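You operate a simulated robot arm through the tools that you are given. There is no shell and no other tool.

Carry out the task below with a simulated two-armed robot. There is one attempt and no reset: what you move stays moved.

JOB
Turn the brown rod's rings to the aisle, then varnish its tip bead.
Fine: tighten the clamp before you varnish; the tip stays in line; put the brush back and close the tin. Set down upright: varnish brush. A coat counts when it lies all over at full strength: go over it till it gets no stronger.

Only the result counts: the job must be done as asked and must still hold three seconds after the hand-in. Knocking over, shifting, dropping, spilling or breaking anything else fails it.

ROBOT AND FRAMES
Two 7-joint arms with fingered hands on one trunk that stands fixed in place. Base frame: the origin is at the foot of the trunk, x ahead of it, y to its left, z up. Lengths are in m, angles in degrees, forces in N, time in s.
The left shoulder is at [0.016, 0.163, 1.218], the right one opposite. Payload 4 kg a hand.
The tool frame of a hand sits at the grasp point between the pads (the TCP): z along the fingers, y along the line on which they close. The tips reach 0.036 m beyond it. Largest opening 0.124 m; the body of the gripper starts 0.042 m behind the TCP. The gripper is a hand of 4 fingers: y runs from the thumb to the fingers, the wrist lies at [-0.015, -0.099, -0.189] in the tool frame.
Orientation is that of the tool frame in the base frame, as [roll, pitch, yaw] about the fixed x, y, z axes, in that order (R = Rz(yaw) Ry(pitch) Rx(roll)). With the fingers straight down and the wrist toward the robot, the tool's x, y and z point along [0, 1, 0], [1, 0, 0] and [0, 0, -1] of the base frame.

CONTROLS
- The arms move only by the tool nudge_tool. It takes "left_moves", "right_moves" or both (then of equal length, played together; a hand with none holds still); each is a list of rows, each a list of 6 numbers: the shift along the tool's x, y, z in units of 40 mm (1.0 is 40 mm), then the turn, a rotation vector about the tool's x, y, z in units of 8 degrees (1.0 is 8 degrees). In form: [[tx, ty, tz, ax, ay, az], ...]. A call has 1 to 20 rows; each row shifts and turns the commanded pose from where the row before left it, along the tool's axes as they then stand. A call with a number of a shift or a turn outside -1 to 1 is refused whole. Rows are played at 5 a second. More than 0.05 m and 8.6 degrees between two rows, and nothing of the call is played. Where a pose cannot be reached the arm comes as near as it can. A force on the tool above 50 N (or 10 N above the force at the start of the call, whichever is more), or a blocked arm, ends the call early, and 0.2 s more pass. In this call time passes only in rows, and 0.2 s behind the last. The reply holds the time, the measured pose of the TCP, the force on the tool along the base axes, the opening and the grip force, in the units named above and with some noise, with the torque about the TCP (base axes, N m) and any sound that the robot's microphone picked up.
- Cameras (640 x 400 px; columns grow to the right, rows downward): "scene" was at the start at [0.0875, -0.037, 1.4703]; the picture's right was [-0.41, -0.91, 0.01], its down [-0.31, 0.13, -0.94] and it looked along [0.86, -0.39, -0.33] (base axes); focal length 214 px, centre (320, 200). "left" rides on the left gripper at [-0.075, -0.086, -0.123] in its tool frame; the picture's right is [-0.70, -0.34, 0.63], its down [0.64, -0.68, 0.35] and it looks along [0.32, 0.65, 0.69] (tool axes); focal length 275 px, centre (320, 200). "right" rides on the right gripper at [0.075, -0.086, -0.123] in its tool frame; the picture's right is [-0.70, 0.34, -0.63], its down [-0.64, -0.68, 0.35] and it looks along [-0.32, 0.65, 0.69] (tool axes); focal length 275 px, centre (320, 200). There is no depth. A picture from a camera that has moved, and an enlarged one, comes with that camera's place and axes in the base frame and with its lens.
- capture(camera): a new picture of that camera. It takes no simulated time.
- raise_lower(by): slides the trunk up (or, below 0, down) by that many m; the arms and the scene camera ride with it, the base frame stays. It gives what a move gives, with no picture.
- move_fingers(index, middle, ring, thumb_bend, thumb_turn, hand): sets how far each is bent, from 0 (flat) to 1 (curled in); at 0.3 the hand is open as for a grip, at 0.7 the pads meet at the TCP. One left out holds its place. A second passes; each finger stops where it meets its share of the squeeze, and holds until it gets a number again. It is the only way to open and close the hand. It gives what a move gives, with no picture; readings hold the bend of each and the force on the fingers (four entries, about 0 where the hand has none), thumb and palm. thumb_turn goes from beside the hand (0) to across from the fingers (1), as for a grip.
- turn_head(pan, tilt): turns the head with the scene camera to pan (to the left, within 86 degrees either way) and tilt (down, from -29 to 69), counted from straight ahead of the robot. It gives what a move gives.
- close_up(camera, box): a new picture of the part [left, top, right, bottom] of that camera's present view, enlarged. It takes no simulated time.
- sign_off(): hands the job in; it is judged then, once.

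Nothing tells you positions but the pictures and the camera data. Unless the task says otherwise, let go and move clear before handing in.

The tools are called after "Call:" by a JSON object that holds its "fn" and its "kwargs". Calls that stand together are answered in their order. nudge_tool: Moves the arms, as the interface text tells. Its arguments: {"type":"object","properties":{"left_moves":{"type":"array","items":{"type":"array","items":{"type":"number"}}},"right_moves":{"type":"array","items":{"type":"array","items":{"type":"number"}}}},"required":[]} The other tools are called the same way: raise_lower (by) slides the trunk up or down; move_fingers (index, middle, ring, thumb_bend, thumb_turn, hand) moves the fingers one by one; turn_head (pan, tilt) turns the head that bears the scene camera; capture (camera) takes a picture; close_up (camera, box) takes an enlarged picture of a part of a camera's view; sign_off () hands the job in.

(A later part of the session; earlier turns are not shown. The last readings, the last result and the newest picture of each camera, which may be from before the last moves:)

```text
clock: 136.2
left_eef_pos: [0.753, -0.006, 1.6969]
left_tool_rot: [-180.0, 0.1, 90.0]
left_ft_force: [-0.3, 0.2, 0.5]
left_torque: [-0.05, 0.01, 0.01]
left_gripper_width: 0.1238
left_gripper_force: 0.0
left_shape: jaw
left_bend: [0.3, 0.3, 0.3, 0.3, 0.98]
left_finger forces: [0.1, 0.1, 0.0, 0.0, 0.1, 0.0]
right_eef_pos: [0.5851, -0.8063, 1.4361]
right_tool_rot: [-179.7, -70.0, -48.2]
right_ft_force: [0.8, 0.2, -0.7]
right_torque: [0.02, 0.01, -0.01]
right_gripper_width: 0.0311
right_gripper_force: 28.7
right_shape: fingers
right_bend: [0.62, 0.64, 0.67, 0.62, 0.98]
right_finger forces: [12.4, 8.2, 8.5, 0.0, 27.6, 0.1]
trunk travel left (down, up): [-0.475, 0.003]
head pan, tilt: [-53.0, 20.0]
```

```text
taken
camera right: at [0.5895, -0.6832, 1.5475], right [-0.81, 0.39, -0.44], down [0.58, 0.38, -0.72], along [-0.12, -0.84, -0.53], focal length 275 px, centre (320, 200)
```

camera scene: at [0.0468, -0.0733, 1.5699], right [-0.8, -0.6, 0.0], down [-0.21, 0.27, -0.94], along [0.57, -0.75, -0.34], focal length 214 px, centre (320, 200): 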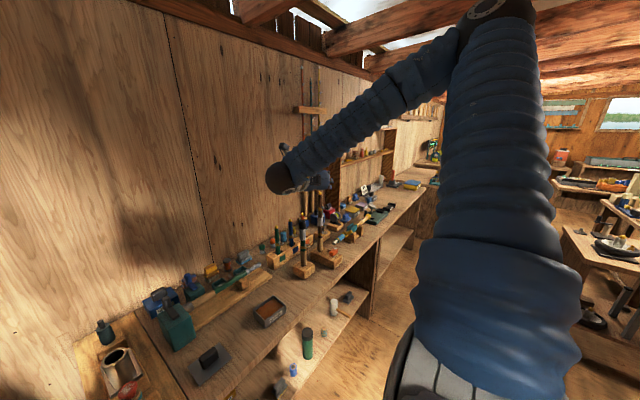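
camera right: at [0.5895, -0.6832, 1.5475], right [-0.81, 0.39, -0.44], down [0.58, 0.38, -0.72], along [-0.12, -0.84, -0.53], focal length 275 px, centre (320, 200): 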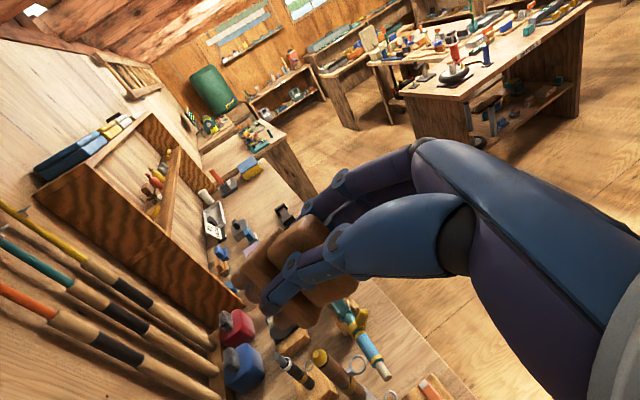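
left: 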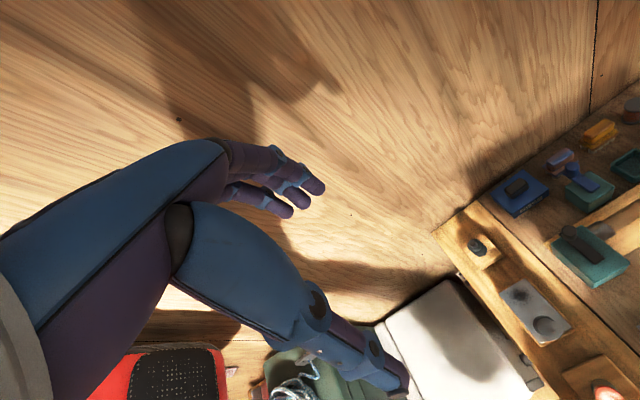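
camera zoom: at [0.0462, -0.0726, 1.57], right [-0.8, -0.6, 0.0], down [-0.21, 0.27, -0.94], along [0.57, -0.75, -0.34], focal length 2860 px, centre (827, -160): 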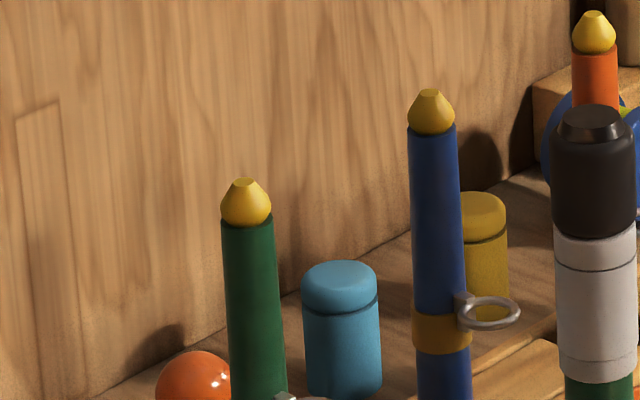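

I'll zoom the right camera on the bead from here, where it is out of the brush's shadow.

Call:
{"fn": "close_up", "kwargs": {"camera": "right", "box": [306, 344, 338, 368]}}

Call:
{"fn": "close_up", "kwargs": {"camera": "right", "box": [240, 230, 320, 310]}}

```text
16.00 times, centred on (322, 356) of right
camera zoom: at [0.5895, -0.6832, 1.5475], right [-0.81, 0.39, -0.44], down [0.58, 0.38, -0.72], along [-0.12, -0.84, -0.53], focal length 4404 px, centre (288, -2296)
```

zoom: 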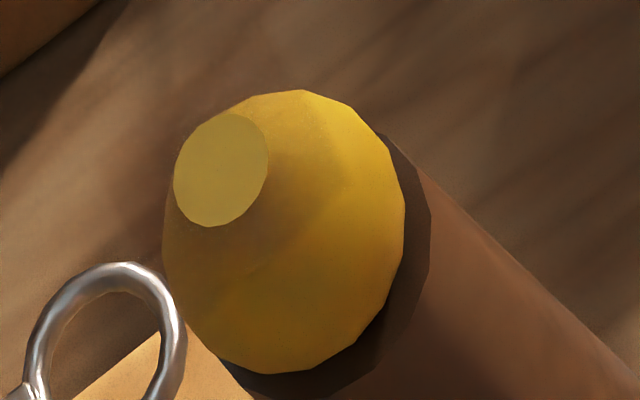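

```text
5.00 times, centred on (280, 270) of right
camera zoom: at [0.5895, -0.6832, 1.5475], right [-0.81, 0.39, -0.44], down [0.58, 0.38, -0.72], along [-0.12, -0.84, -0.53], focal length 1376 px, centre (520, -150)
```

zoom: 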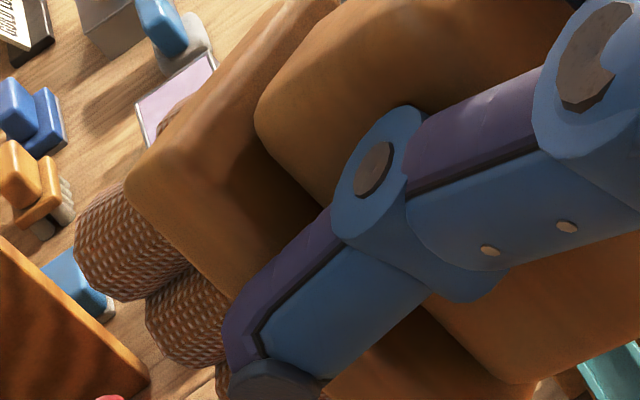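

I can see faint brownish tinting but can't tell it from shading. I'll keep this pose as a reference view, go back and stroke the near side more, and compare.

Call:
{"fn": "nudge_tool", "kwargs": {"right_moves": [[-0.9, 0, 0, 0, 0, 0], [-0.9, 0, 0, 0, 0, 0], [-0.9, 0, 0, 0, 0, 0], [-0.9, 0, 0, 0, 0, 0], [0, 0, 0.9, 0, 0, 0], [0, 0, 0.9, 0, 0, 0], [0, 0, 0.5, 0, 0, 0]]}}

Call:
{"fn": "nudge_tool", "kwargs": {"right_moves": [[0, 0, 0.02, 0, 0, 0], [0, 0.12, 0, 0, 0, 0], [0, 0.12, 0, 0, 0, 0], [0, -0.12, 0, 0, 0, 0], [0, -0.12, 0, 0, 0, 0], [0, -0.12, 0, 0, 0, 0], [0, -0.12, 0, 0, 0, 0], [0, 0.12, 0, 0, 0, 0], [0, 0.12, 0, 0, 0, 0], [0, 0.12, 0, 0, 0, 0], [0, 0.12, 0, 0, 0, 0], [0, -0.12, 0, 0, 0, 0], [0, -0.12, 0, 0, 0, 0], [0, -0.12, 0, 0, 0, 0], [0, -0.12, 0, 0, 0, 0], [0, 0.12, 0, 0, 0, 0], [0, 0.12, 0, 0, 0, 0]]}}

Call:
{"fn": "nudge_tool", "kwargs": {"right_moves": [[0, 0, -0.52, 0, 0, 0], [0, 0, -0.9, 0, 0, 0], [0, 0, -0.9, 0, 0, 0], [0.9, 0, 0, 0, 0, 0], [0.9, 0, 0, 0, 0, 0], [0.9, 0, 0, 0, 0, 0], [0.9, 0, 0, 0, 0, 0]]}}

Call:
{"fn": "close_up", "kwargs": {"camera": "right", "box": [306, 344, 338, 368]}}

Call:
{"fn": "close_up", "kwargs": {"camera": "right", "box": [240, 230, 320, 310]}}

Call:
{"fn": "close_up", "kwargs": {"camera": "scene", "box": [308, 185, 332, 203]}}

```text
clock: 137.8
left_eef_pos: [0.7522, -0.0057, 1.6981]
left_tool_rot: [180.0, 0.0, 90.0]
left_ft_force: [0.5, -0.6, -0.3]
left_torque: [-0.02, -0.01, -0.01]
left_gripper_width: 0.1237
left_gripper_force: 0.1
left_shape: jaw
left_bend: [0.3, 0.3, 0.3, 0.3, 0.98]
left_finger forces: [0.0, 0.1, 0.0, 0.0, 0.0, 0.1]
right_eef_pos: [0.6111, -0.8321, 1.2694]
right_tool_rot: [-179.6, -70.2, -48.2]
right_ft_force: [0.5, 0.0, -1.0]
right_torque: [0.01, 0.03, 0.0]
right_gripper_width: 0.0307
right_gripper_force: 28.9
right_shape: fingers
right_bend: [0.62, 0.64, 0.67, 0.62, 0.98]
right_finger forces: [12.3, 8.4, 8.4, 0.0, 27.7, 0.1]
trunk travel left (down, up): [-0.475, 0.003]
head pan, tilt: [-53.0, 20.0]
```

```text
clock: 141.4
left_eef_pos: [0.7526, -0.0051, 1.6974]
left_tool_rot: [-179.9, 0.0, 90.0]
left_ft_force: [1.0, -0.3, -1.0]
left_torque: [0.01, -0.02, -0.02]
left_gripper_width: 0.1238
left_gripper_force: 0.1
left_shape: jaw
left_bend: [0.3, 0.3, 0.3, 0.3, 0.98]
left_finger forces: [0.1, 0.1, 0.1, 0.1, 0.1, 0.0]
right_eef_pos: [0.6101, -0.8342, 1.2694]
right_tool_rot: [-179.9, -70.1, -47.9]
right_ft_force: [-3.1, 4.2, 2.2]
right_torque: [0.05, 0.01, 0.04]
right_gripper_width: 0.0313
right_gripper_force: 30.5
right_shape: fingers
right_bend: [0.62, 0.64, 0.67, 0.62, 0.98]
right_finger forces: [12.7, 10.1, 8.4, 0.0, 29.9, 0.1]
trunk travel left (down, up): [-0.475, 0.003]
head pan, tilt: [-53.0, 20.0]
```

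```text
clock: 143.0
left_eef_pos: [0.7535, -0.0044, 1.698]
left_tool_rot: [-180.0, 0.1, 90.0]
left_ft_force: [-0.3, -0.1, 0.2]
left_torque: [-0.02, -0.01, 0.01]
left_gripper_width: 0.124
left_gripper_force: 0.1
left_shape: jaw
left_bend: [0.3, 0.3, 0.3, 0.3, 0.98]
left_finger forces: [0.1, 0.1, 0.1, 0.1, 0.0, 0.0]
right_eef_pos: [0.585, -0.8074, 1.4382]
right_tool_rot: [-179.8, -70.0, -48.0]
right_ft_force: [-0.4, 0.4, 0.2]
right_torque: [0.06, 0.03, 0.0]
right_gripper_width: 0.0311
right_gripper_force: 28.4
right_shape: fingers
right_bend: [0.62, 0.64, 0.67, 0.62, 0.98]
right_finger forces: [12.0, 8.5, 8.6, 0.1, 27.8, 0.0]
trunk travel left (down, up): [-0.475, 0.003]
head pan, tilt: [-53.0, 20.0]
```

```text
16.00 times, centred on (322, 356) of right
camera zoom: at [0.5899, -0.684, 1.5486], right [-0.81, 0.39, -0.44], down [0.58, 0.38, -0.72], along [-0.12, -0.84, -0.53], focal length 4404 px, centre (288, -2296)
```

zoom: 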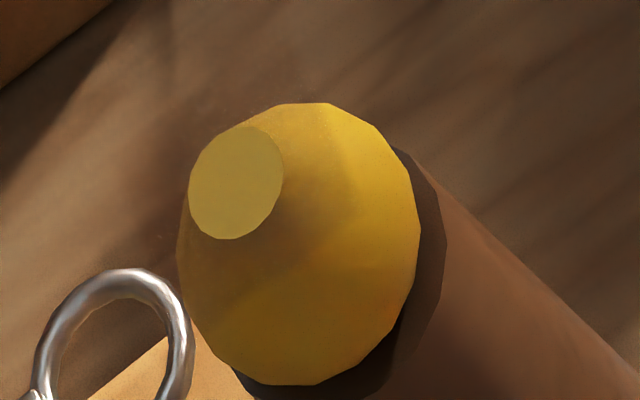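

```text
5.00 times, centred on (280, 270) of right
camera zoom: at [0.5899, -0.684, 1.5486], right [-0.81, 0.39, -0.44], down [0.58, 0.38, -0.72], along [-0.12, -0.84, -0.53], focal length 1376 px, centre (520, -150)
```

zoom: 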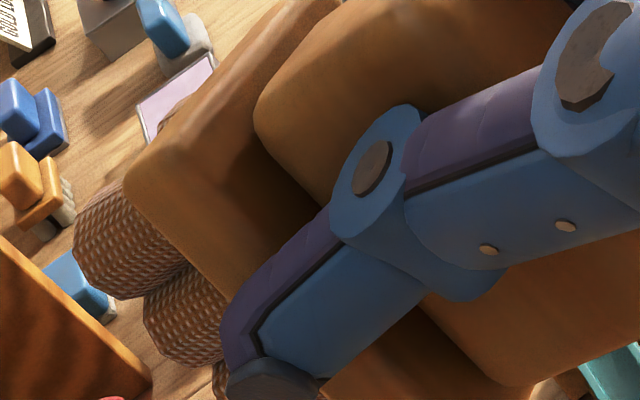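

```text
16.00 times, centred on (320, 194) of scene
camera zoom: at [0.0459, -0.0725, 1.57], right [-0.8, -0.6, 0.0], down [-0.21, 0.27, -0.94], along [0.57, -0.75, -0.34], focal length 3432 px, centre (320, 296)
```

zoom: 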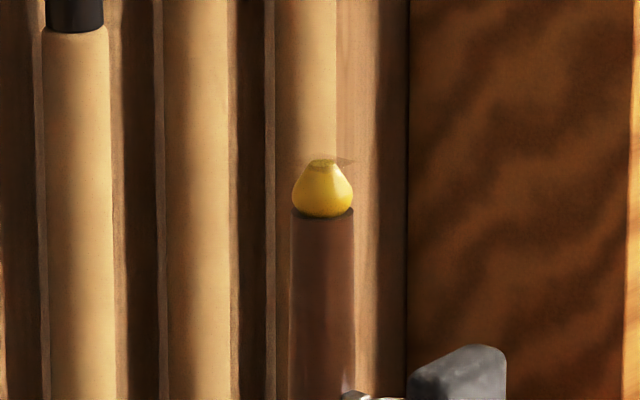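

No clear change. The tufts look paler, so the brush may be running dry; I'll go back for another dip and, with the arm away, examine the bead without shadows.

Call:
{"fn": "nudge_tool", "kwargs": {"right_moves": [[-0.514, -0.308, -0.856, 0, 0, 0], [-0.514, -0.308, -0.856, 0, 0, 0], [-0.514, -0.308, -0.856, 0, 0, 0], [-0.514, -0.308, -0.856, 0, 0, 0], [-0.514, -0.308, -0.856, 0, 0, 0], [0, 0, 0, 0, -0.875, 0], [0, 0, 0, 0, -0.875, 0], [0, 0, 0, 0, -0.875, 0], [0, 0, 0, 0, -0.875, 0], [0, 0, 0, 0, -0.875, 0], [0, 0, 0, 0, -0.875, 0], [0, 0, 0, 0, -0.875, 0], [0, 0, 0, 0, -0.875, 0], [0, 0, 0, 0, -0.875, 0], [0, 0, 0, 0, -0.875, 0]]}}

Call:
{"fn": "nudge_tool", "kwargs": {"right_moves": [[0, 0, 0, 0, 0, 0.875], [0, 0, 0, 0, 0, 0.875], [0, 0, 0, 0, 0, 0.875], [0, 0, 0, 0, 0, 0.875], [0, 0, 0, 0, 0, 0.875], [0, 0, 0, 0, 0, 0.875]]}}

Call:
{"fn": "nudge_tool", "kwargs": {"right_moves": [[-0.394, -0.239, 0.833, 0, 0, 0], [-0.394, -0.239, 0.833, 0, 0, 0], [-0.394, -0.239, 0.833, 0, 0, 0], [-0.394, -0.239, 0.833, 0, 0, 0], [-0.394, -0.239, 0.833, 0, 0, 0], [-0.394, -0.239, 0.833, 0, 0, 0], [-0.394, -0.239, 0.833, 0, 0, 0], [-0.394, -0.239, 0.833, 0, 0, 0], [-0.394, -0.239, 0.833, 0, 0, 0]]}}

Call:
{"fn": "close_up", "kwargs": {"camera": "scene", "box": [308, 185, 332, 203]}}

Call:
{"fn": "capture", "kwargs": {"camera": "right"}}

Call:
{"fn": "capture", "kwargs": {"camera": "scene"}}

```text
clock: 146.2
left_eef_pos: [0.7535, -0.0081, 1.6971]
left_tool_rot: [-179.8, 0.0, 90.0]
left_ft_force: [0.5, 0.4, 0.8]
left_torque: [-0.01, -0.01, 0.03]
left_gripper_width: 0.1241
left_gripper_force: 0.0
left_shape: jaw
left_bend: [0.3, 0.3, 0.3, 0.3, 0.98]
left_finger forces: [0.0, 0.1, 0.0, 0.1, 0.0, 0.0]
right_eef_pos: [0.5004, -0.6206, 1.396]
right_tool_rot: [-179.9, 0.1, -48.0]
right_ft_force: [-0.1, 0.6, -0.6]
right_torque: [0.02, 0.0, 0.0]
right_gripper_width: 0.031
right_gripper_force: 27.4
right_shape: fingers
right_bend: [0.62, 0.64, 0.67, 0.62, 0.98]
right_finger forces: [11.6, 7.6, 8.3, 0.0, 27.5, 0.1]
trunk travel left (down, up): [-0.475, 0.003]
head pan, tilt: [-53.0, 20.0]
```

```text
clock: 147.6
left_eef_pos: [0.7535, -0.0067, 1.6968]
left_tool_rot: [180.0, 0.0, 90.0]
left_ft_force: [-0.8, -0.8, -0.7]
left_torque: [0.04, 0.0, 0.01]
left_gripper_width: 0.1238
left_gripper_force: 0.1
left_shape: jaw
left_bend: [0.3, 0.3, 0.3, 0.3, 0.98]
left_finger forces: [0.0, 0.0, 0.1, 0.0, 0.0, 0.0]
right_eef_pos: [0.4998, -0.6197, 1.3964]
right_tool_rot: [180.0, 0.0, -90.1]
right_ft_force: [0.1, -0.2, -0.2]
right_torque: [-0.03, 0.0, -0.03]
right_gripper_width: 0.0312
right_gripper_force: 27.2
right_shape: fingers
right_bend: [0.62, 0.64, 0.67, 0.62, 0.98]
right_finger forces: [11.6, 7.5, 8.2, 0.1, 27.5, 0.0]
trunk travel left (down, up): [-0.475, 0.003]
head pan, tilt: [-53.0, 20.0]
```

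```text
clock: 149.6
left_eef_pos: [0.7554, -0.0058, 1.6962]
left_tool_rot: [-179.9, 0.0, 90.0]
left_ft_force: [-0.1, 0.7, -0.4]
left_torque: [0.0, 0.05, -0.02]
left_gripper_width: 0.1237
left_gripper_force: 0.1
left_shape: jaw
left_bend: [0.3, 0.3, 0.3, 0.3, 0.98]
left_finger forces: [0.0, 0.1, 0.1, 0.0, 0.0, 0.0]
right_eef_pos: [0.5883, -0.4768, 1.0975]
right_tool_rot: [-179.9, 0.0, -90.0]
right_ft_force: [0.1, -0.1, -1.1]
right_torque: [-0.02, 0.01, 0.01]
right_gripper_width: 0.0312
right_gripper_force: 27.7
right_shape: fingers
right_bend: [0.62, 0.64, 0.67, 0.62, 0.98]
right_finger forces: [11.6, 7.6, 8.1, 0.0, 27.4, 0.0]
trunk travel left (down, up): [-0.475, 0.003]
head pan, tilt: [-53.0, 20.0]
```

```text
16.00 times, centred on (320, 194) of scene
camera zoom: at [0.0479, -0.0727, 1.5698], right [-0.8, -0.6, 0.0], down [-0.21, 0.27, -0.94], along [0.56, -0.75, -0.34], focal length 3432 px, centre (320, 296)
```

zoom: 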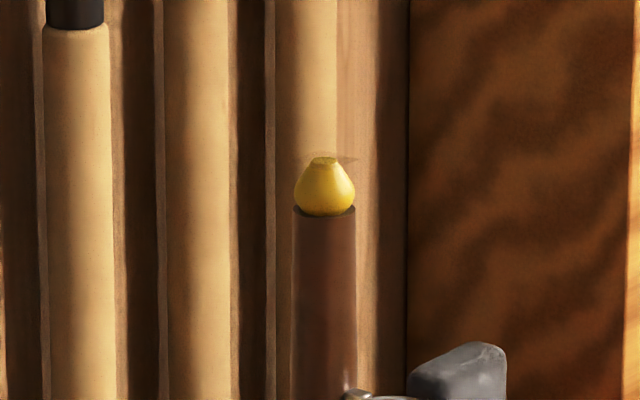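

```text
taken
camera right: at [0.674, -0.5519, 1.219], right [-0.34, 0.7, 0.63], down [0.68, 0.65, -0.35], along [-0.65, 0.32, -0.69], focal length 275 px, centre (320, 200)
```

right: 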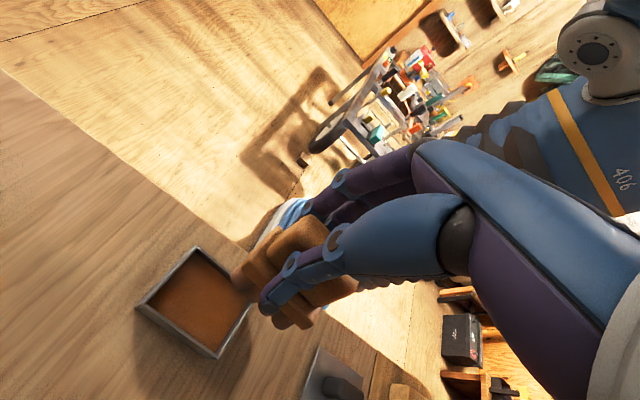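

```text
taken
camera scene: at [0.0479, -0.0727, 1.5698], right [-0.8, -0.6, 0.0], down [-0.21, 0.27, -0.94], along [0.56, -0.75, -0.34], focal length 214 px, centre (320, 200)
```

scene: 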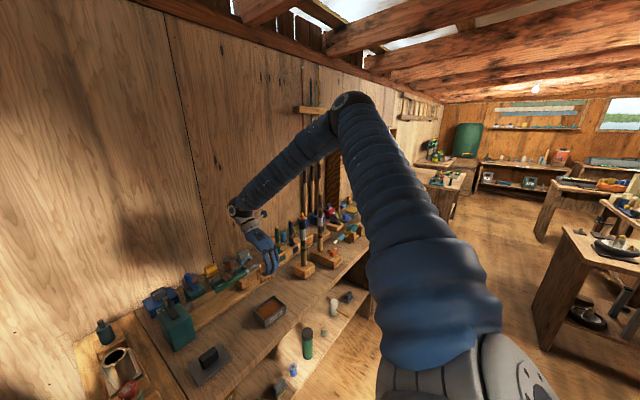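

I'll look at the tufts' colour and the brush over the tin.

Call:
{"fn": "close_up", "kwargs": {"camera": "right", "box": [130, 220, 350, 370]}}

Call:
{"fn": "close_up", "kwargs": {"camera": "scene", "box": [230, 220, 310, 330]}}

```text
2.67 times, centred on (240, 295) of right
camera zoom: at [0.674, -0.5519, 1.219], right [-0.34, 0.7, 0.63], down [0.68, 0.65, -0.35], along [-0.65, 0.32, -0.69], focal length 734 px, centre (533, -53)
```

zoom: 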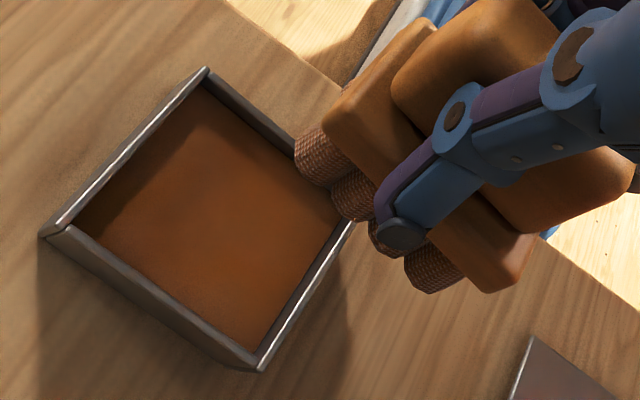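

```text
3.64 times, centred on (270, 275) of scene
camera zoom: at [0.0479, -0.0727, 1.5698], right [-0.8, -0.6, 0.0], down [-0.21, 0.27, -0.94], along [0.56, -0.75, -0.34], focal length 780 px, centre (502, -73)
```

zoom: 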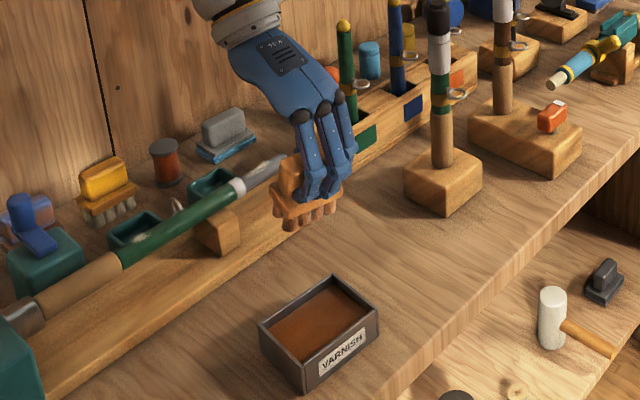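

I'll take a close look at the tufts before dipping again, so I can compare after.

Call:
{"fn": "close_up", "kwargs": {"camera": "scene", "box": [256, 252, 288, 276]}}

Call:
{"fn": "nudge_tool", "kwargs": {"right_moves": [[0, 0, 0.9, 0, 0, 0], [0, 0, 0.9, 0, 0, 0], [0, 0, 0.9, 0, 0, 0]]}}

Call:
{"fn": "close_up", "kwargs": {"camera": "scene", "box": [236, 272, 300, 332]}}

Call:
{"fn": "close_up", "kwargs": {"camera": "right", "box": [130, 220, 350, 370]}}

```text
16.00 times, centred on (272, 264) of scene
camera zoom: at [0.0479, -0.0727, 1.5698], right [-0.8, -0.6, 0.0], down [-0.21, 0.27, -0.94], along [0.56, -0.75, -0.34], focal length 3432 px, centre (1088, -824)
```

zoom: 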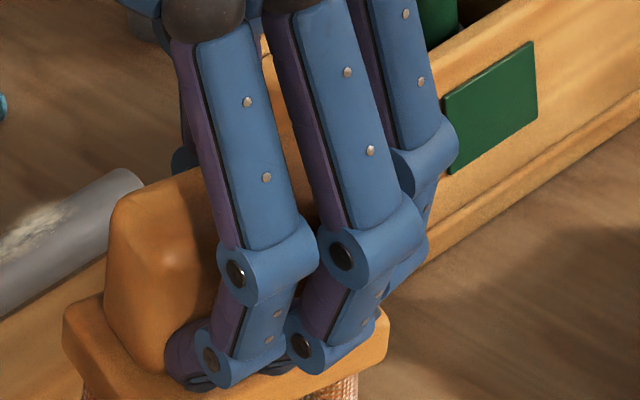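

```text
clock: 150.4
left_eef_pos: [0.7544, -0.0072, 1.6972]
left_tool_rot: [180.0, 0.0, 89.9]
left_ft_force: [0.4, 0.0, 0.2]
left_torque: [-0.03, 0.01, -0.01]
left_gripper_width: 0.1236
left_gripper_force: 0.0
left_shape: jaw
left_bend: [0.3, 0.3, 0.3, 0.3, 0.98]
left_finger forces: [0.1, 0.1, 0.0, 0.0, 0.0, 0.1]
right_eef_pos: [0.5842, -0.4804, 0.9869]
right_tool_rot: [-179.9, 0.0, -90.0]
right_ft_force: [0.0, 0.2, -0.7]
right_torque: [-0.01, 0.01, 0.02]
right_gripper_width: 0.0313
right_gripper_force: 27.3
right_shape: fingers
right_bend: [0.62, 0.64, 0.67, 0.62, 0.98]
right_finger forces: [11.6, 7.5, 8.1, 0.0, 27.4, 0.1]
trunk travel left (down, up): [-0.475, 0.003]
head pan, tilt: [-53.0, 20.0]
```

```text
6.67 times, centred on (268, 302) of scene
camera zoom: at [0.0464, -0.0737, 1.5698], right [-0.8, -0.6, 0.0], down [-0.21, 0.27, -0.94], along [0.57, -0.75, -0.34], focal length 1430 px, centre (667, -480)
```

zoom: 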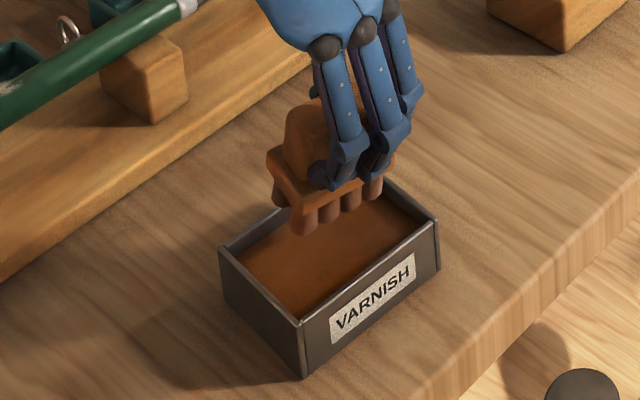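

```text
2.67 times, centred on (240, 295) of right
camera zoom: at [0.6703, -0.5551, 1.1097], right [-0.34, 0.7, 0.63], down [0.68, 0.65, -0.35], along [-0.65, 0.32, -0.69], focal length 734 px, centre (533, -53)
```

zoom: 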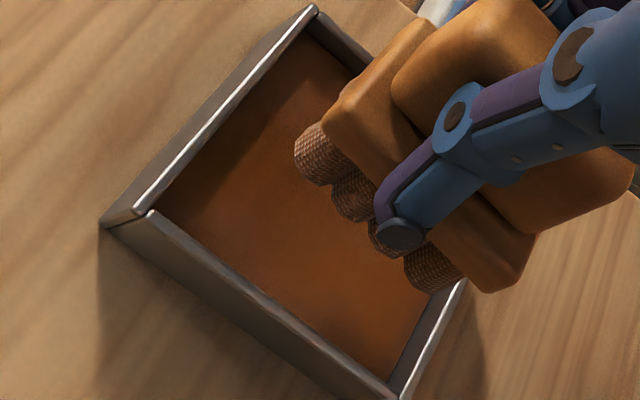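

Centred over the tin. Lowering to the varnish.

Call:
{"fn": "nudge_tool", "kwargs": {"right_moves": [[0, 0, 0.4, 0, 0, 0], [0, 0, 0.35, 0, 0, 0], [0, 0, 0.1, 0, 0, 0]]}}

Call:
{"fn": "nudge_tool", "kwargs": {"right_moves": [[0.1, 0, 0, 0, 0, 0], [-0.1, 0, 0, 0, 0, 0], [-0.1, 0, 0, 0, 0, 0], [0.1, 0, 0, 0, 0, 0]]}}

Call:
{"fn": "close_up", "kwargs": {"camera": "right", "box": [130, 220, 350, 370]}}

Call:
{"fn": "close_up", "kwargs": {"camera": "scene", "box": [236, 272, 300, 332]}}

```text
clock: 151.2
left_eef_pos: [0.7545, -0.0062, 1.6991]
left_tool_rot: [-180.0, 0.0, 90.0]
left_ft_force: [-0.7, 0.3, -0.1]
left_torque: [0.01, 0.05, 0.02]
left_gripper_width: 0.124
left_gripper_force: 0.1
left_shape: jaw
left_bend: [0.3, 0.3, 0.3, 0.3, 0.98]
left_finger forces: [0.0, 0.0, 0.0, 0.0, 0.1, 0.1]
right_eef_pos: [0.5851, -0.4794, 0.9557]
right_tool_rot: [-179.9, 0.0, -90.0]
right_ft_force: [-0.5, -0.3, -0.3]
right_torque: [-0.02, 0.0, 0.03]
right_gripper_width: 0.0314
right_gripper_force: 27.2
right_shape: fingers
right_bend: [0.62, 0.64, 0.67, 0.62, 0.98]
right_finger forces: [11.5, 7.5, 8.2, 0.0, 27.4, 0.1]
trunk travel left (down, up): [-0.475, 0.003]
head pan, tilt: [-53.0, 20.0]
```

```text
clock: 152.2
left_eef_pos: [0.7538, -0.006, 1.6985]
left_tool_rot: [180.0, 0.0, 90.1]
left_ft_force: [-0.1, -0.1, -0.2]
left_torque: [0.02, 0.0, 0.03]
left_gripper_width: 0.1238
left_gripper_force: 0.1
left_shape: jaw
left_bend: [0.3, 0.3, 0.3, 0.3, 0.98]
left_finger forces: [0.1, 0.0, 0.0, 0.0, 0.0, 0.1]
right_eef_pos: [0.5867, -0.4777, 0.9554]
right_tool_rot: [-179.9, 0.1, -89.9]
right_ft_force: [0.2, 1.0, 2.5]
right_torque: [0.04, 0.05, -0.04]
right_gripper_width: 0.0313
right_gripper_force: 29.0
right_shape: fingers
right_bend: [0.62, 0.64, 0.67, 0.62, 0.98]
right_finger forces: [12.4, 8.6, 8.0, 0.1, 27.8, 0.0]
trunk travel left (down, up): [-0.475, 0.003]
head pan, tilt: [-53.0, 20.0]
```

```text
2.67 times, centred on (240, 295) of right
camera zoom: at [0.6727, -0.5534, 1.0775], right [-0.34, 0.7, 0.63], down [0.68, 0.65, -0.34], along [-0.65, 0.31, -0.69], focal length 734 px, centre (533, -53)
```

zoom: 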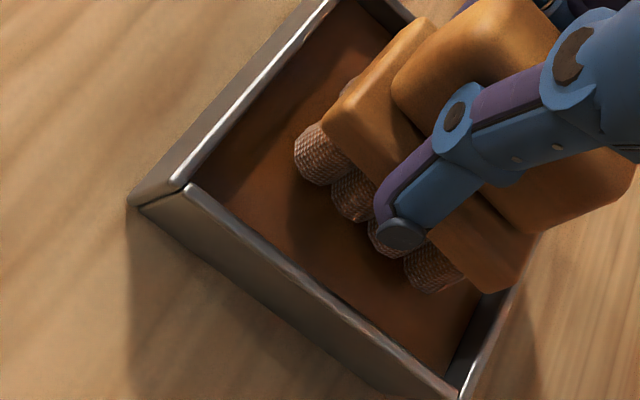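

```text
6.67 times, centred on (268, 302) of scene
camera zoom: at [0.046, -0.0731, 1.5699], right [-0.8, -0.6, 0.0], down [-0.21, 0.27, -0.94], along [0.57, -0.75, -0.34], focal length 1430 px, centre (667, -480)
```

zoom: 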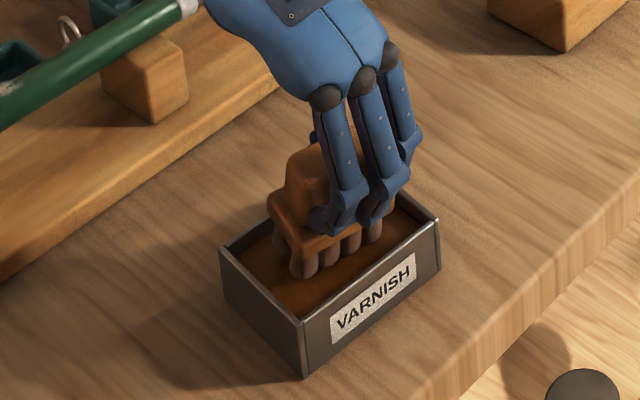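

The tufts still look pale, only just touching. Pressing a few millimetres deeper as in the first dip.

Call:
{"fn": "nudge_tool", "kwargs": {"right_moves": [[0, 0, 0.06, 0, 0, 0], [0, 0, 0.05, 0, 0, 0]]}}

Call:
{"fn": "close_up", "kwargs": {"camera": "right", "box": [130, 220, 350, 370]}}

Call:
{"fn": "close_up", "kwargs": {"camera": "scene", "box": [236, 272, 300, 332]}}

```text
clock: 152.8
left_eef_pos: [0.751, -0.0031, 1.7003]
left_tool_rot: [180.0, 0.1, 90.0]
left_ft_force: [-0.1, 0.2, 1.0]
left_torque: [0.01, -0.01, -0.01]
left_gripper_width: 0.1235
left_gripper_force: 0.2
left_shape: jaw
left_bend: [0.3, 0.3, 0.3, 0.3, 0.98]
left_finger forces: [0.0, 0.0, 0.0, 0.0, 0.0, 0.1]
right_eef_pos: [0.5862, -0.4758, 0.9539]
right_tool_rot: [-179.7, -0.1, -90.0]
right_ft_force: [0.1, 1.7, 32.1]
right_torque: [-0.53, 0.45, -0.04]
right_gripper_width: 0.0315
right_gripper_force: 42.5
right_shape: fingers
right_bend: [0.61, 0.64, 0.67, 0.62, 0.98]
right_finger forces: [33.3, 9.8, 7.7, 0.0, 33.6, 0.1]
trunk travel left (down, up): [-0.475, 0.003]
head pan, tilt: [-53.0, 20.0]
```

```text
2.67 times, centred on (240, 295) of right
camera zoom: at [0.6721, -0.5512, 1.0765], right [-0.34, 0.7, 0.63], down [0.68, 0.65, -0.34], along [-0.65, 0.31, -0.69], focal length 734 px, centre (533, -53)
```

zoom: 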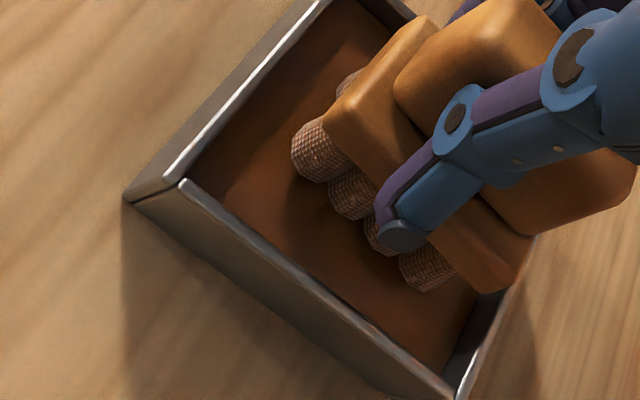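

```text
6.67 times, centred on (268, 302) of scene
camera zoom: at [0.0443, -0.0713, 1.5703], right [-0.8, -0.6, 0.0], down [-0.2, 0.27, -0.94], along [0.57, -0.75, -0.34], focal length 1430 px, centre (667, -480)
```

zoom: 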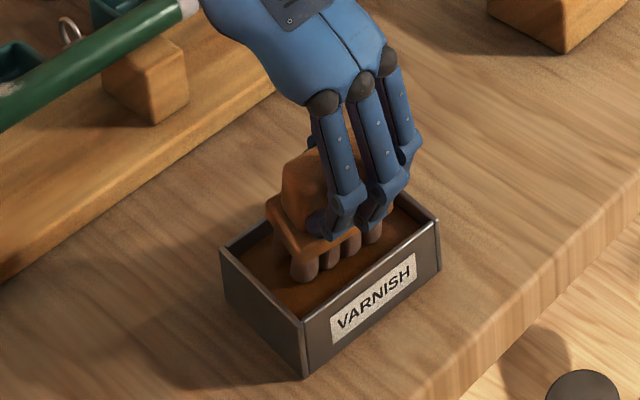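

Too firm; I'll lift clear and look at the tufts.

Call:
{"fn": "nudge_tool", "kwargs": {"right_moves": [[0, 0, -0.15, 0, 0, 0], [0, 0, -0.9, 0, 0, 0], [0, 0, -0.9, 0, 0, 0]]}}

Call:
{"fn": "close_up", "kwargs": {"camera": "right", "box": [200, 240, 320, 330]}}

Call:
{"fn": "close_up", "kwargs": {"camera": "scene", "box": [250, 270, 290, 300]}}

```text
clock: 153.6
left_eef_pos: [0.7519, -0.0043, 1.6994]
left_tool_rot: [179.9, 0.1, 90.1]
left_ft_force: [-0.1, 0.7, 1.1]
left_torque: [-0.02, -0.04, 0.01]
left_gripper_width: 0.1237
left_gripper_force: 0.1
left_shape: jaw
left_bend: [0.3, 0.3, 0.3, 0.3, 0.98]
left_finger forces: [0.0, 0.0, 0.0, 0.0, 0.1, 0.0]
right_eef_pos: [0.5847, -0.4771, 1.0309]
right_tool_rot: [-180.0, -0.1, -89.9]
right_ft_force: [0.1, 0.1, -0.6]
right_torque: [-0.03, 0.03, -0.02]
right_gripper_width: 0.0312
right_gripper_force: 27.9
right_shape: fingers
right_bend: [0.62, 0.64, 0.67, 0.62, 0.98]
right_finger forces: [11.0, 9.3, 8.3, 0.1, 27.5, 0.0]
trunk travel left (down, up): [-0.475, 0.003]
head pan, tilt: [-53.0, 20.0]
```

```text
4.44 times, centred on (260, 285) of right
camera zoom: at [0.6715, -0.5525, 1.1527], right [-0.34, 0.7, 0.63], down [0.68, 0.65, -0.35], along [-0.65, 0.31, -0.69], focal length 1224 px, centre (587, -178)
```

zoom: 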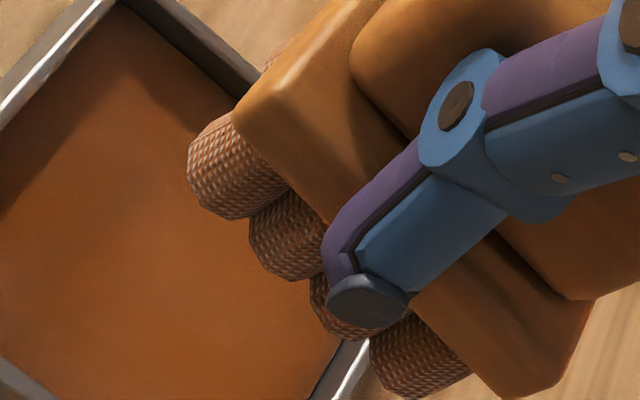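

```text
13.33 times, centred on (270, 285) of scene
camera zoom: at [0.0451, -0.0722, 1.57], right [-0.8, -0.6, 0.0], down [-0.21, 0.27, -0.94], along [0.57, -0.75, -0.34], focal length 2860 px, centre (987, -933)
```

zoom: 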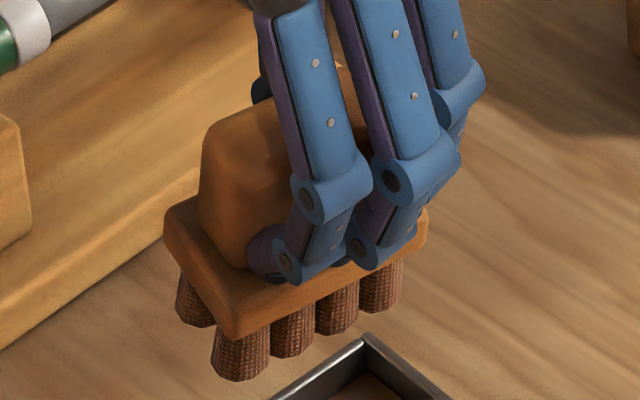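

For a like-for-like comparison I'll take the same head-camera crop that I took before the first contact.

Call:
{"fn": "close_up", "kwargs": {"camera": "scene", "box": [295, 170, 345, 210]}}

Call:
{"fn": "close_up", "kwargs": {"camera": "scene", "box": [285, 170, 345, 230]}}

```text
10.00 times, centred on (320, 190) of scene
camera zoom: at [0.0451, -0.0722, 1.57], right [-0.8, -0.6, 0.0], down [-0.21, 0.27, -0.94], along [0.57, -0.75, -0.34], focal length 2145 px, centre (320, 300)
```

zoom: 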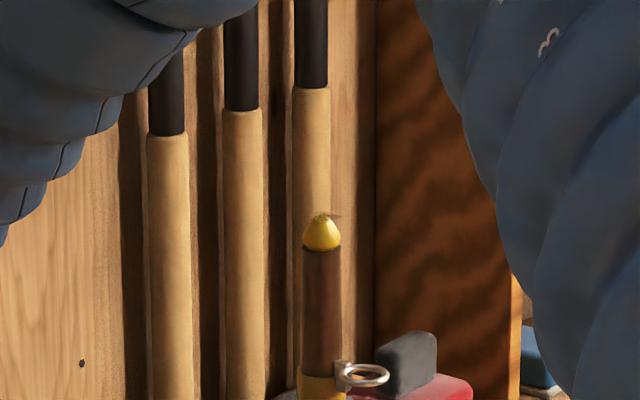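

```text
6.67 times, centred on (315, 200) of scene
camera zoom: at [0.0451, -0.0722, 1.57], right [-0.8, -0.6, 0.0], down [-0.21, 0.27, -0.94], along [0.57, -0.75, -0.34], focal length 1430 px, centre (353, 200)
```

zoom: 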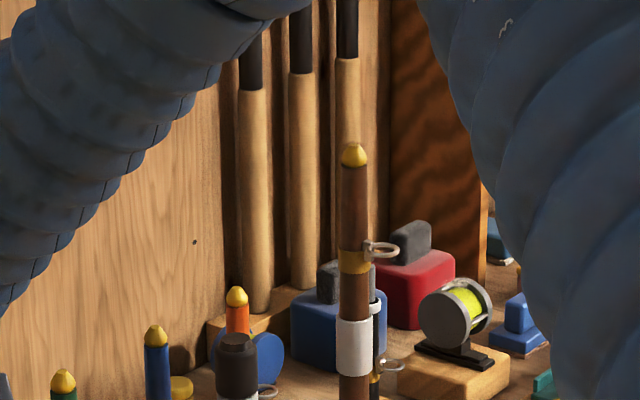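

Call:
{"fn": "close_up", "kwargs": {"camera": "scene", "box": [312, 188, 328, 200]}}

Call:
{"fn": "close_up", "kwargs": {"camera": "scene", "box": [297, 207, 313, 219]}}

Call:
{"fn": "close_up", "kwargs": {"camera": "scene", "box": [283, 214, 299, 226]}}

```text
16.00 times, centred on (320, 194) of scene
camera zoom: at [0.0451, -0.0722, 1.57], right [-0.8, -0.6, 0.0], down [-0.21, 0.27, -0.94], along [0.57, -0.75, -0.34], focal length 3432 px, centre (320, 296)
```

zoom: 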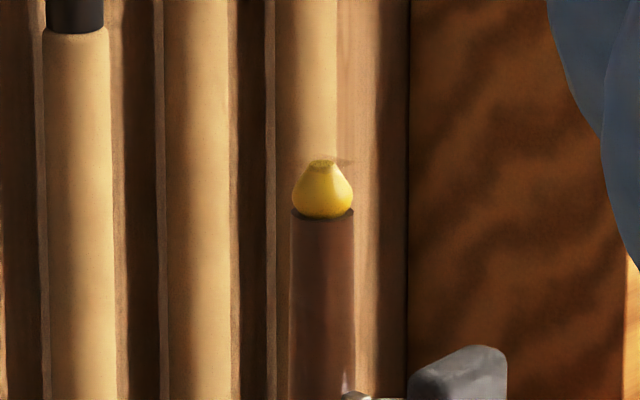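

```text
16.00 times, centred on (305, 213) of scene
camera zoom: at [0.0451, -0.0722, 1.57], right [-0.8, -0.6, 0.0], down [-0.21, 0.27, -0.94], along [0.57, -0.75, -0.34], focal length 3432 px, centre (560, -8)
```

zoom: 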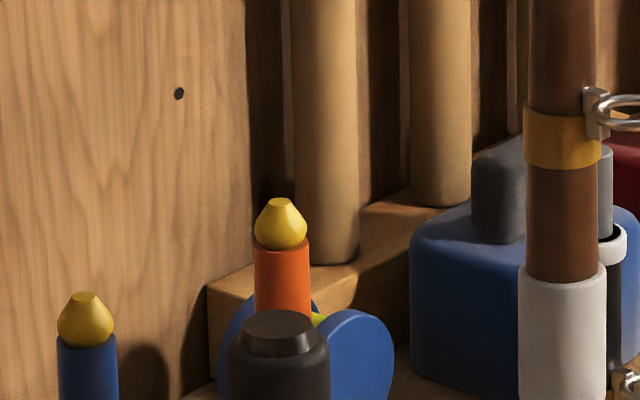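

```text
16.00 times, centred on (291, 220) of scene
camera zoom: at [0.0451, -0.0722, 1.57], right [-0.8, -0.6, 0.0], down [-0.21, 0.27, -0.94], along [0.57, -0.75, -0.34], focal length 3432 px, centre (784, -120)
```

zoom: 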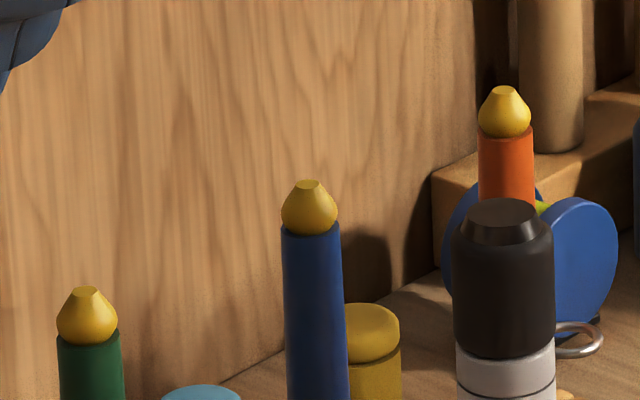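

There is in fact a faint brown haze over the top of this bead compared with the others, so the coat does go on but weakly; it needs many more passes. I'll return with the fresh load and work round the robot-facing half thoroughly.

Call:
{"fn": "nudge_tool", "kwargs": {"right_moves": [[0.3575, 0.2125, -0.9125, 0, 0, 0], [0.3575, 0.2125, -0.9125, 0, 0, 0], [0.3575, 0.2125, -0.9125, 0, 0, 0], [0.3575, 0.2125, -0.9125, 0, 0, 0], [0.3575, 0.2125, -0.9125, 0, 0, 0], [0.3575, 0.2125, -0.9125, 0, 0, 0], [0.3575, 0.2125, -0.9125, 0, 0, 0], [0.3575, 0.2125, -0.9125, 0, 0, 0], [0.3575, 0.2125, -0.9125, 0, 0, 0], [0.3575, 0.2125, -0.9125, 0, 0, 0], [0, 0, 0, 0, 0, -0.875], [0, 0, 0, 0, 0, -0.875], [0, 0, 0, 0, 0, -0.875], [0, 0, 0, 0, 0, -0.875], [0, 0, 0, 0, 0, -0.875], [0, 0, 0, 0, 0, -0.875]]}}

Call:
{"fn": "nudge_tool", "kwargs": {"right_moves": [[0, 0, 0, 0, 0.875, 0], [0, 0, 0, 0, 0.875, 0], [0, 0, 0, 0, 0.875, 0], [0, 0, 0, 0, 0.875, 0], [0, 0, 0, 0, 0.875, 0], [0, 0, 0, 0, 0.875, 0], [0, 0, 0, 0, 0.875, 0], [0, 0, 0, 0, 0.875, 0], [0, 0, 0, 0, 0.875, 0], [0, 0, 0, 0, 0.875, 0], [-0.165, 0.253, 0.885, 0, 0, 0], [-0.165, 0.253, 0.885, 0, 0, 0], [-0.165, 0.253, 0.885, 0, 0, 0], [-0.165, 0.253, 0.885, 0, 0, 0], [-0.165, 0.253, 0.885, 0, 0, 0], [-0.165, 0.253, 0.885, 0, 0, 0]]}}

Call:
{"fn": "close_up", "kwargs": {"camera": "right", "box": [200, 220, 320, 340]}}

Call:
{"fn": "close_up", "kwargs": {"camera": "right", "box": [216, 276, 252, 304]}}

```text
clock: 157.0
left_eef_pos: [0.7534, -0.0064, 1.6973]
left_tool_rot: [180.0, -0.1, 90.0]
left_ft_force: [-0.4, -0.1, -0.8]
left_torque: [0.04, -0.02, -0.03]
left_gripper_width: 0.1236
left_gripper_force: 0.0
left_shape: jaw
left_bend: [0.3, 0.3, 0.3, 0.3, 0.98]
left_finger forces: [0.0, 0.0, 0.0, 0.0, 0.0, 0.1]
right_eef_pos: [0.5006, -0.6202, 1.3944]
right_tool_rot: [-179.9, -0.2, -47.8]
right_ft_force: [-0.2, 0.2, -0.3]
right_torque: [-0.01, -0.03, 0.01]
right_gripper_width: 0.0314
right_gripper_force: 27.7
right_shape: fingers
right_bend: [0.62, 0.64, 0.67, 0.62, 0.98]
right_finger forces: [11.2, 7.7, 8.3, 0.1, 27.2, 0.0]
trunk travel left (down, up): [-0.475, 0.003]
head pan, tilt: [-53.0, 20.0]
```

```text
clock: 160.4
left_eef_pos: [0.7557, -0.0076, 1.6972]
left_tool_rot: [-180.0, 0.0, 90.1]
left_ft_force: [0.0, -0.4, -0.2]
left_torque: [-0.01, 0.01, 0.0]
left_gripper_width: 0.1234
left_gripper_force: 0.1
left_shape: jaw
left_bend: [0.3, 0.3, 0.3, 0.3, 0.98]
left_finger forces: [0.0, 0.0, 0.1, 0.0, 0.0, 0.1]
right_eef_pos: [0.5819, -0.8014, 1.2857]
right_tool_rot: [-180.0, -70.0, -48.0]
right_ft_force: [0.5, 0.1, -0.3]
right_torque: [0.0, -0.02, -0.01]
right_gripper_width: 0.031
right_gripper_force: 26.8
right_shape: fingers
right_bend: [0.62, 0.64, 0.67, 0.62, 0.98]
right_finger forces: [11.1, 7.7, 8.1, 0.1, 27.0, 0.0]
trunk travel left (down, up): [-0.475, 0.003]
head pan, tilt: [-53.0, 20.0]
```

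```text
3.33 times, centred on (260, 280) of right
camera zoom: at [0.5857, -0.6777, 1.3967], right [-0.81, 0.39, -0.44], down [0.58, 0.38, -0.72], along [-0.12, -0.84, -0.53], focal length 918 px, centre (520, -67)
```

zoom: 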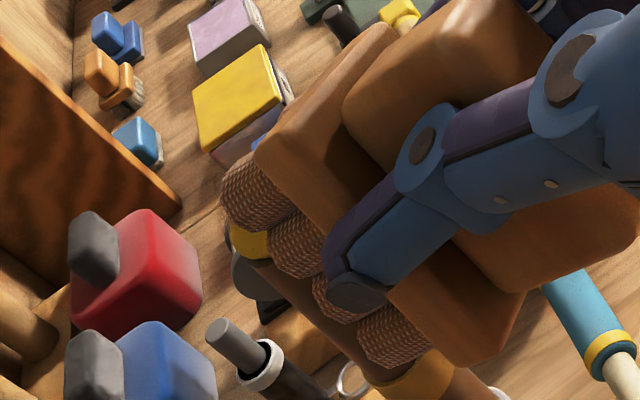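

```text
14.29 times, centred on (234, 290) of right
camera zoom: at [0.5857, -0.6777, 1.3967], right [-0.81, 0.39, -0.44], down [0.58, 0.38, -0.72], along [-0.12, -0.84, -0.53], focal length 3932 px, centre (1549, -1086)
```

zoom: 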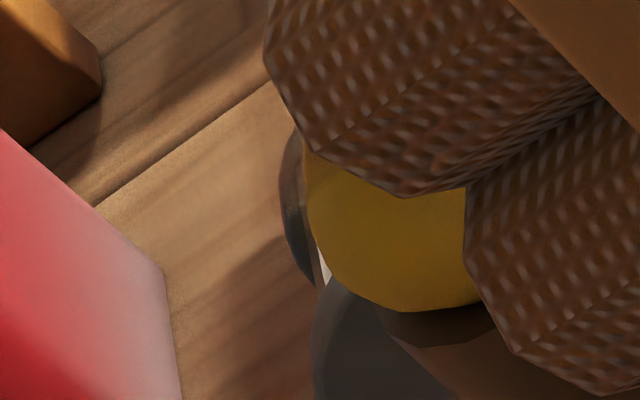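

The tufts look a duller brown than after the first dip. I'll do a long, firmer set of strokes on the near side and then check against the reference view.

Call:
{"fn": "nudge_tool", "kwargs": {"right_moves": [[0, 0, 0.5, 0, 0, 0], [0, 0, 0.45, 0, 0, 0], [0, 0, 0.15, 0, 0, 0]]}}

Call:
{"fn": "nudge_tool", "kwargs": {"right_moves": [[0, 0, 0.04, 0, 0, 0]]}}

Call:
{"fn": "nudge_tool", "kwargs": {"right_moves": [[0, 0, 0.03, 0, 0, 0]]}}

```text
clock: 161.2
left_eef_pos: [0.7528, -0.0056, 1.6982]
left_tool_rot: [-179.9, 0.1, 90.0]
left_ft_force: [0.2, -0.6, 0.4]
left_torque: [0.01, 0.0, -0.01]
left_gripper_width: 0.1236
left_gripper_force: 0.0
left_shape: jaw
left_bend: [0.3, 0.3, 0.3, 0.3, 0.98]
left_finger forces: [0.0, 0.1, 0.0, 0.1, 0.1, 0.0]
right_eef_pos: [0.6084, -0.8305, 1.2698]
right_tool_rot: [-180.0, -70.0, -48.0]
right_ft_force: [0.6, 0.2, -0.4]
right_torque: [0.0, 0.01, 0.0]
right_gripper_width: 0.0315
right_gripper_force: 26.9
right_shape: fingers
right_bend: [0.62, 0.64, 0.67, 0.62, 0.98]
right_finger forces: [11.1, 7.7, 8.1, 0.0, 27.0, 0.0]
trunk travel left (down, up): [-0.475, 0.003]
head pan, tilt: [-53.0, 20.0]
```

```text
clock: 161.6
left_eef_pos: [0.7542, -0.0069, 1.6971]
left_tool_rot: [180.0, 0.0, 90.0]
left_ft_force: [0.0, -0.3, 0.2]
left_torque: [-0.02, -0.01, -0.02]
left_gripper_width: 0.1237
left_gripper_force: 0.1
left_shape: jaw
left_bend: [0.3, 0.3, 0.3, 0.3, 0.98]
left_finger forces: [0.0, 0.1, 0.0, 0.0, 0.0, 0.0]
right_eef_pos: [0.6096, -0.8309, 1.2682]
right_tool_rot: [179.8, -70.0, -47.7]
right_ft_force: [0.3, 1.0, -0.6]
right_torque: [0.02, 0.02, -0.01]
right_gripper_width: 0.0314
right_gripper_force: 26.8
right_shape: fingers
right_bend: [0.62, 0.64, 0.67, 0.62, 0.98]
right_finger forces: [11.1, 7.7, 8.1, 0.0, 26.9, 0.1]
trunk travel left (down, up): [-0.475, 0.003]
head pan, tilt: [-53.0, 20.0]
```

```text
clock: 162.0
left_eef_pos: [0.753, -0.0066, 1.6978]
left_tool_rot: [179.9, -0.1, 90.0]
left_ft_force: [0.7, 0.4, -0.1]
left_torque: [0.01, 0.02, 0.01]
left_gripper_width: 0.1235
left_gripper_force: 0.1
left_shape: jaw
left_bend: [0.3, 0.3, 0.3, 0.3, 0.98]
left_finger forces: [0.0, 0.1, 0.0, 0.1, 0.0, 0.0]
right_eef_pos: [0.6099, -0.8317, 1.2694]
right_tool_rot: [-179.8, -70.1, -48.2]
right_ft_force: [-1.0, 0.3, 0.2]
right_torque: [0.02, 0.08, -0.03]
right_gripper_width: 0.0314
right_gripper_force: 27.3
right_shape: fingers
right_bend: [0.62, 0.64, 0.67, 0.62, 0.98]
right_finger forces: [11.2, 8.2, 8.0, 0.0, 27.2, 0.1]
trunk travel left (down, up): [-0.475, 0.003]
head pan, tilt: [-53.0, 20.0]
```

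Call:
{"fn": "nudge_tool", "kwargs": {"right_moves": [[0, 0, 0.03, 0, 0, 0], [0, 0.15, 0, 0, 0, 0], [0.1, 0, 0, 0, 0, 0], [0, -0.15, 0, 0, 0, 0], [0, -0.15, 0, 0, 0, 0], [-0.1, 0, 0, 0, 0, 0], [-0.1, 0, 0, 0, 0, 0], [0, 0.15, 0, 0, 0, 0], [0, 0.15, 0, 0, 0, 0], [0.1, 0, 0, 0, 0, 0], [0, -0.15, 0, 0, 0, 0], [0, -0.15, 0, 0, 0, 0], [0.1, 0, 0, 0, 0, 0], [0, 0.15, 0, 0, 0, 0], [0, 0.15, 0, 0, 0, 0], [-0.1, 0, 0, 0, 0, 0], [0, -0.15, 0, 0, 0, 0]]}}

Call:
{"fn": "close_up", "kwargs": {"camera": "right", "box": [200, 220, 320, 340]}}

Call:
{"fn": "nudge_tool", "kwargs": {"right_moves": [[0, 0, -0.8, 0, 0, 0], [0, 0, -0.9, 0, 0, 0], [0, 0, -0.65, 0, 0, 0], [0.9, 0, 0, 0, 0, 0], [0.9, 0, 0, 0, 0, 0], [0.9, 0, 0, 0, 0, 0], [0.9, 0, 0, 0, 0, 0]]}}

Call:
{"fn": "close_up", "kwargs": {"camera": "right", "box": [306, 344, 338, 368]}}

Call:
{"fn": "close_up", "kwargs": {"camera": "scene", "box": [312, 188, 328, 200]}}

```text
clock: 165.6
left_eef_pos: [0.7534, -0.0066, 1.6978]
left_tool_rot: [-180.0, 0.0, 90.0]
left_ft_force: [0.5, -0.6, 0.2]
left_torque: [-0.02, 0.0, 0.0]
left_gripper_width: 0.1238
left_gripper_force: 0.1
left_shape: jaw
left_bend: [0.3, 0.3, 0.3, 0.3, 0.98]
left_finger forces: [0.0, 0.1, 0.0, 0.0, 0.0, 0.0]
right_eef_pos: [0.6101, -0.8318, 1.268]
right_tool_rot: [-180.0, -70.1, -48.0]
right_ft_force: [-3.5, 2.6, 1.2]
right_torque: [-0.06, 0.09, -0.17]
right_gripper_width: 0.0317
right_gripper_force: 29.3
right_shape: fingers
right_bend: [0.62, 0.64, 0.67, 0.62, 0.98]
right_finger forces: [12.1, 10.4, 8.5, 0.0, 27.9, 0.0]
trunk travel left (down, up): [-0.475, 0.003]
head pan, tilt: [-53.0, 20.0]
```

```text
3.33 times, centred on (260, 280) of right
camera zoom: at [0.6145, -0.7083, 1.3794], right [-0.81, 0.39, -0.44], down [0.58, 0.38, -0.72], along [-0.12, -0.84, -0.53], focal length 918 px, centre (520, -67)
```

zoom: 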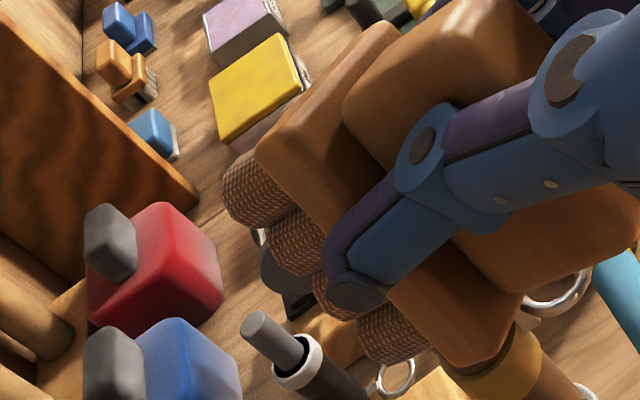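

```text
clock: 167.2
left_eef_pos: [0.7527, -0.0052, 1.6983]
left_tool_rot: [179.9, 0.1, 90.1]
left_ft_force: [0.4, 0.4, 0.4]
left_torque: [0.0, 0.02, 0.03]
left_gripper_width: 0.1236
left_gripper_force: 0.1
left_shape: jaw
left_bend: [0.3, 0.3, 0.3, 0.3, 0.98]
left_finger forces: [0.1, 0.1, 0.1, 0.0, 0.0, 0.1]
right_eef_pos: [0.5858, -0.8046, 1.4377]
right_tool_rot: [-179.9, -70.1, -48.0]
right_ft_force: [0.4, -0.9, -0.6]
right_torque: [0.02, 0.0, 0.0]
right_gripper_width: 0.0314
right_gripper_force: 27.7
right_shape: fingers
right_bend: [0.62, 0.64, 0.67, 0.62, 0.98]
right_finger forces: [11.5, 7.8, 8.3, 0.0, 27.5, 0.0]
trunk travel left (down, up): [-0.475, 0.003]
head pan, tilt: [-53.0, 20.0]
```

```text
16.00 times, centred on (322, 356) of right
camera zoom: at [0.59, -0.6814, 1.5484], right [-0.81, 0.39, -0.44], down [0.58, 0.38, -0.72], along [-0.12, -0.84, -0.53], focal length 4404 px, centre (288, -2296)
```

zoom: 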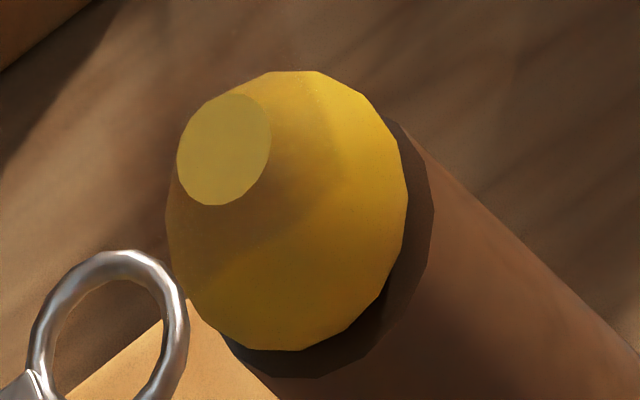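

```text
16.00 times, centred on (320, 194) of scene
camera zoom: at [0.0459, -0.0725, 1.57], right [-0.8, -0.6, 0.0], down [-0.21, 0.27, -0.94], along [0.57, -0.75, -0.34], focal length 3432 px, centre (320, 296)
```

zoom: 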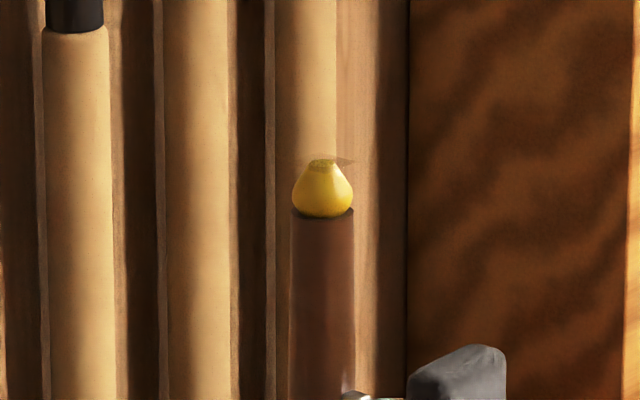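

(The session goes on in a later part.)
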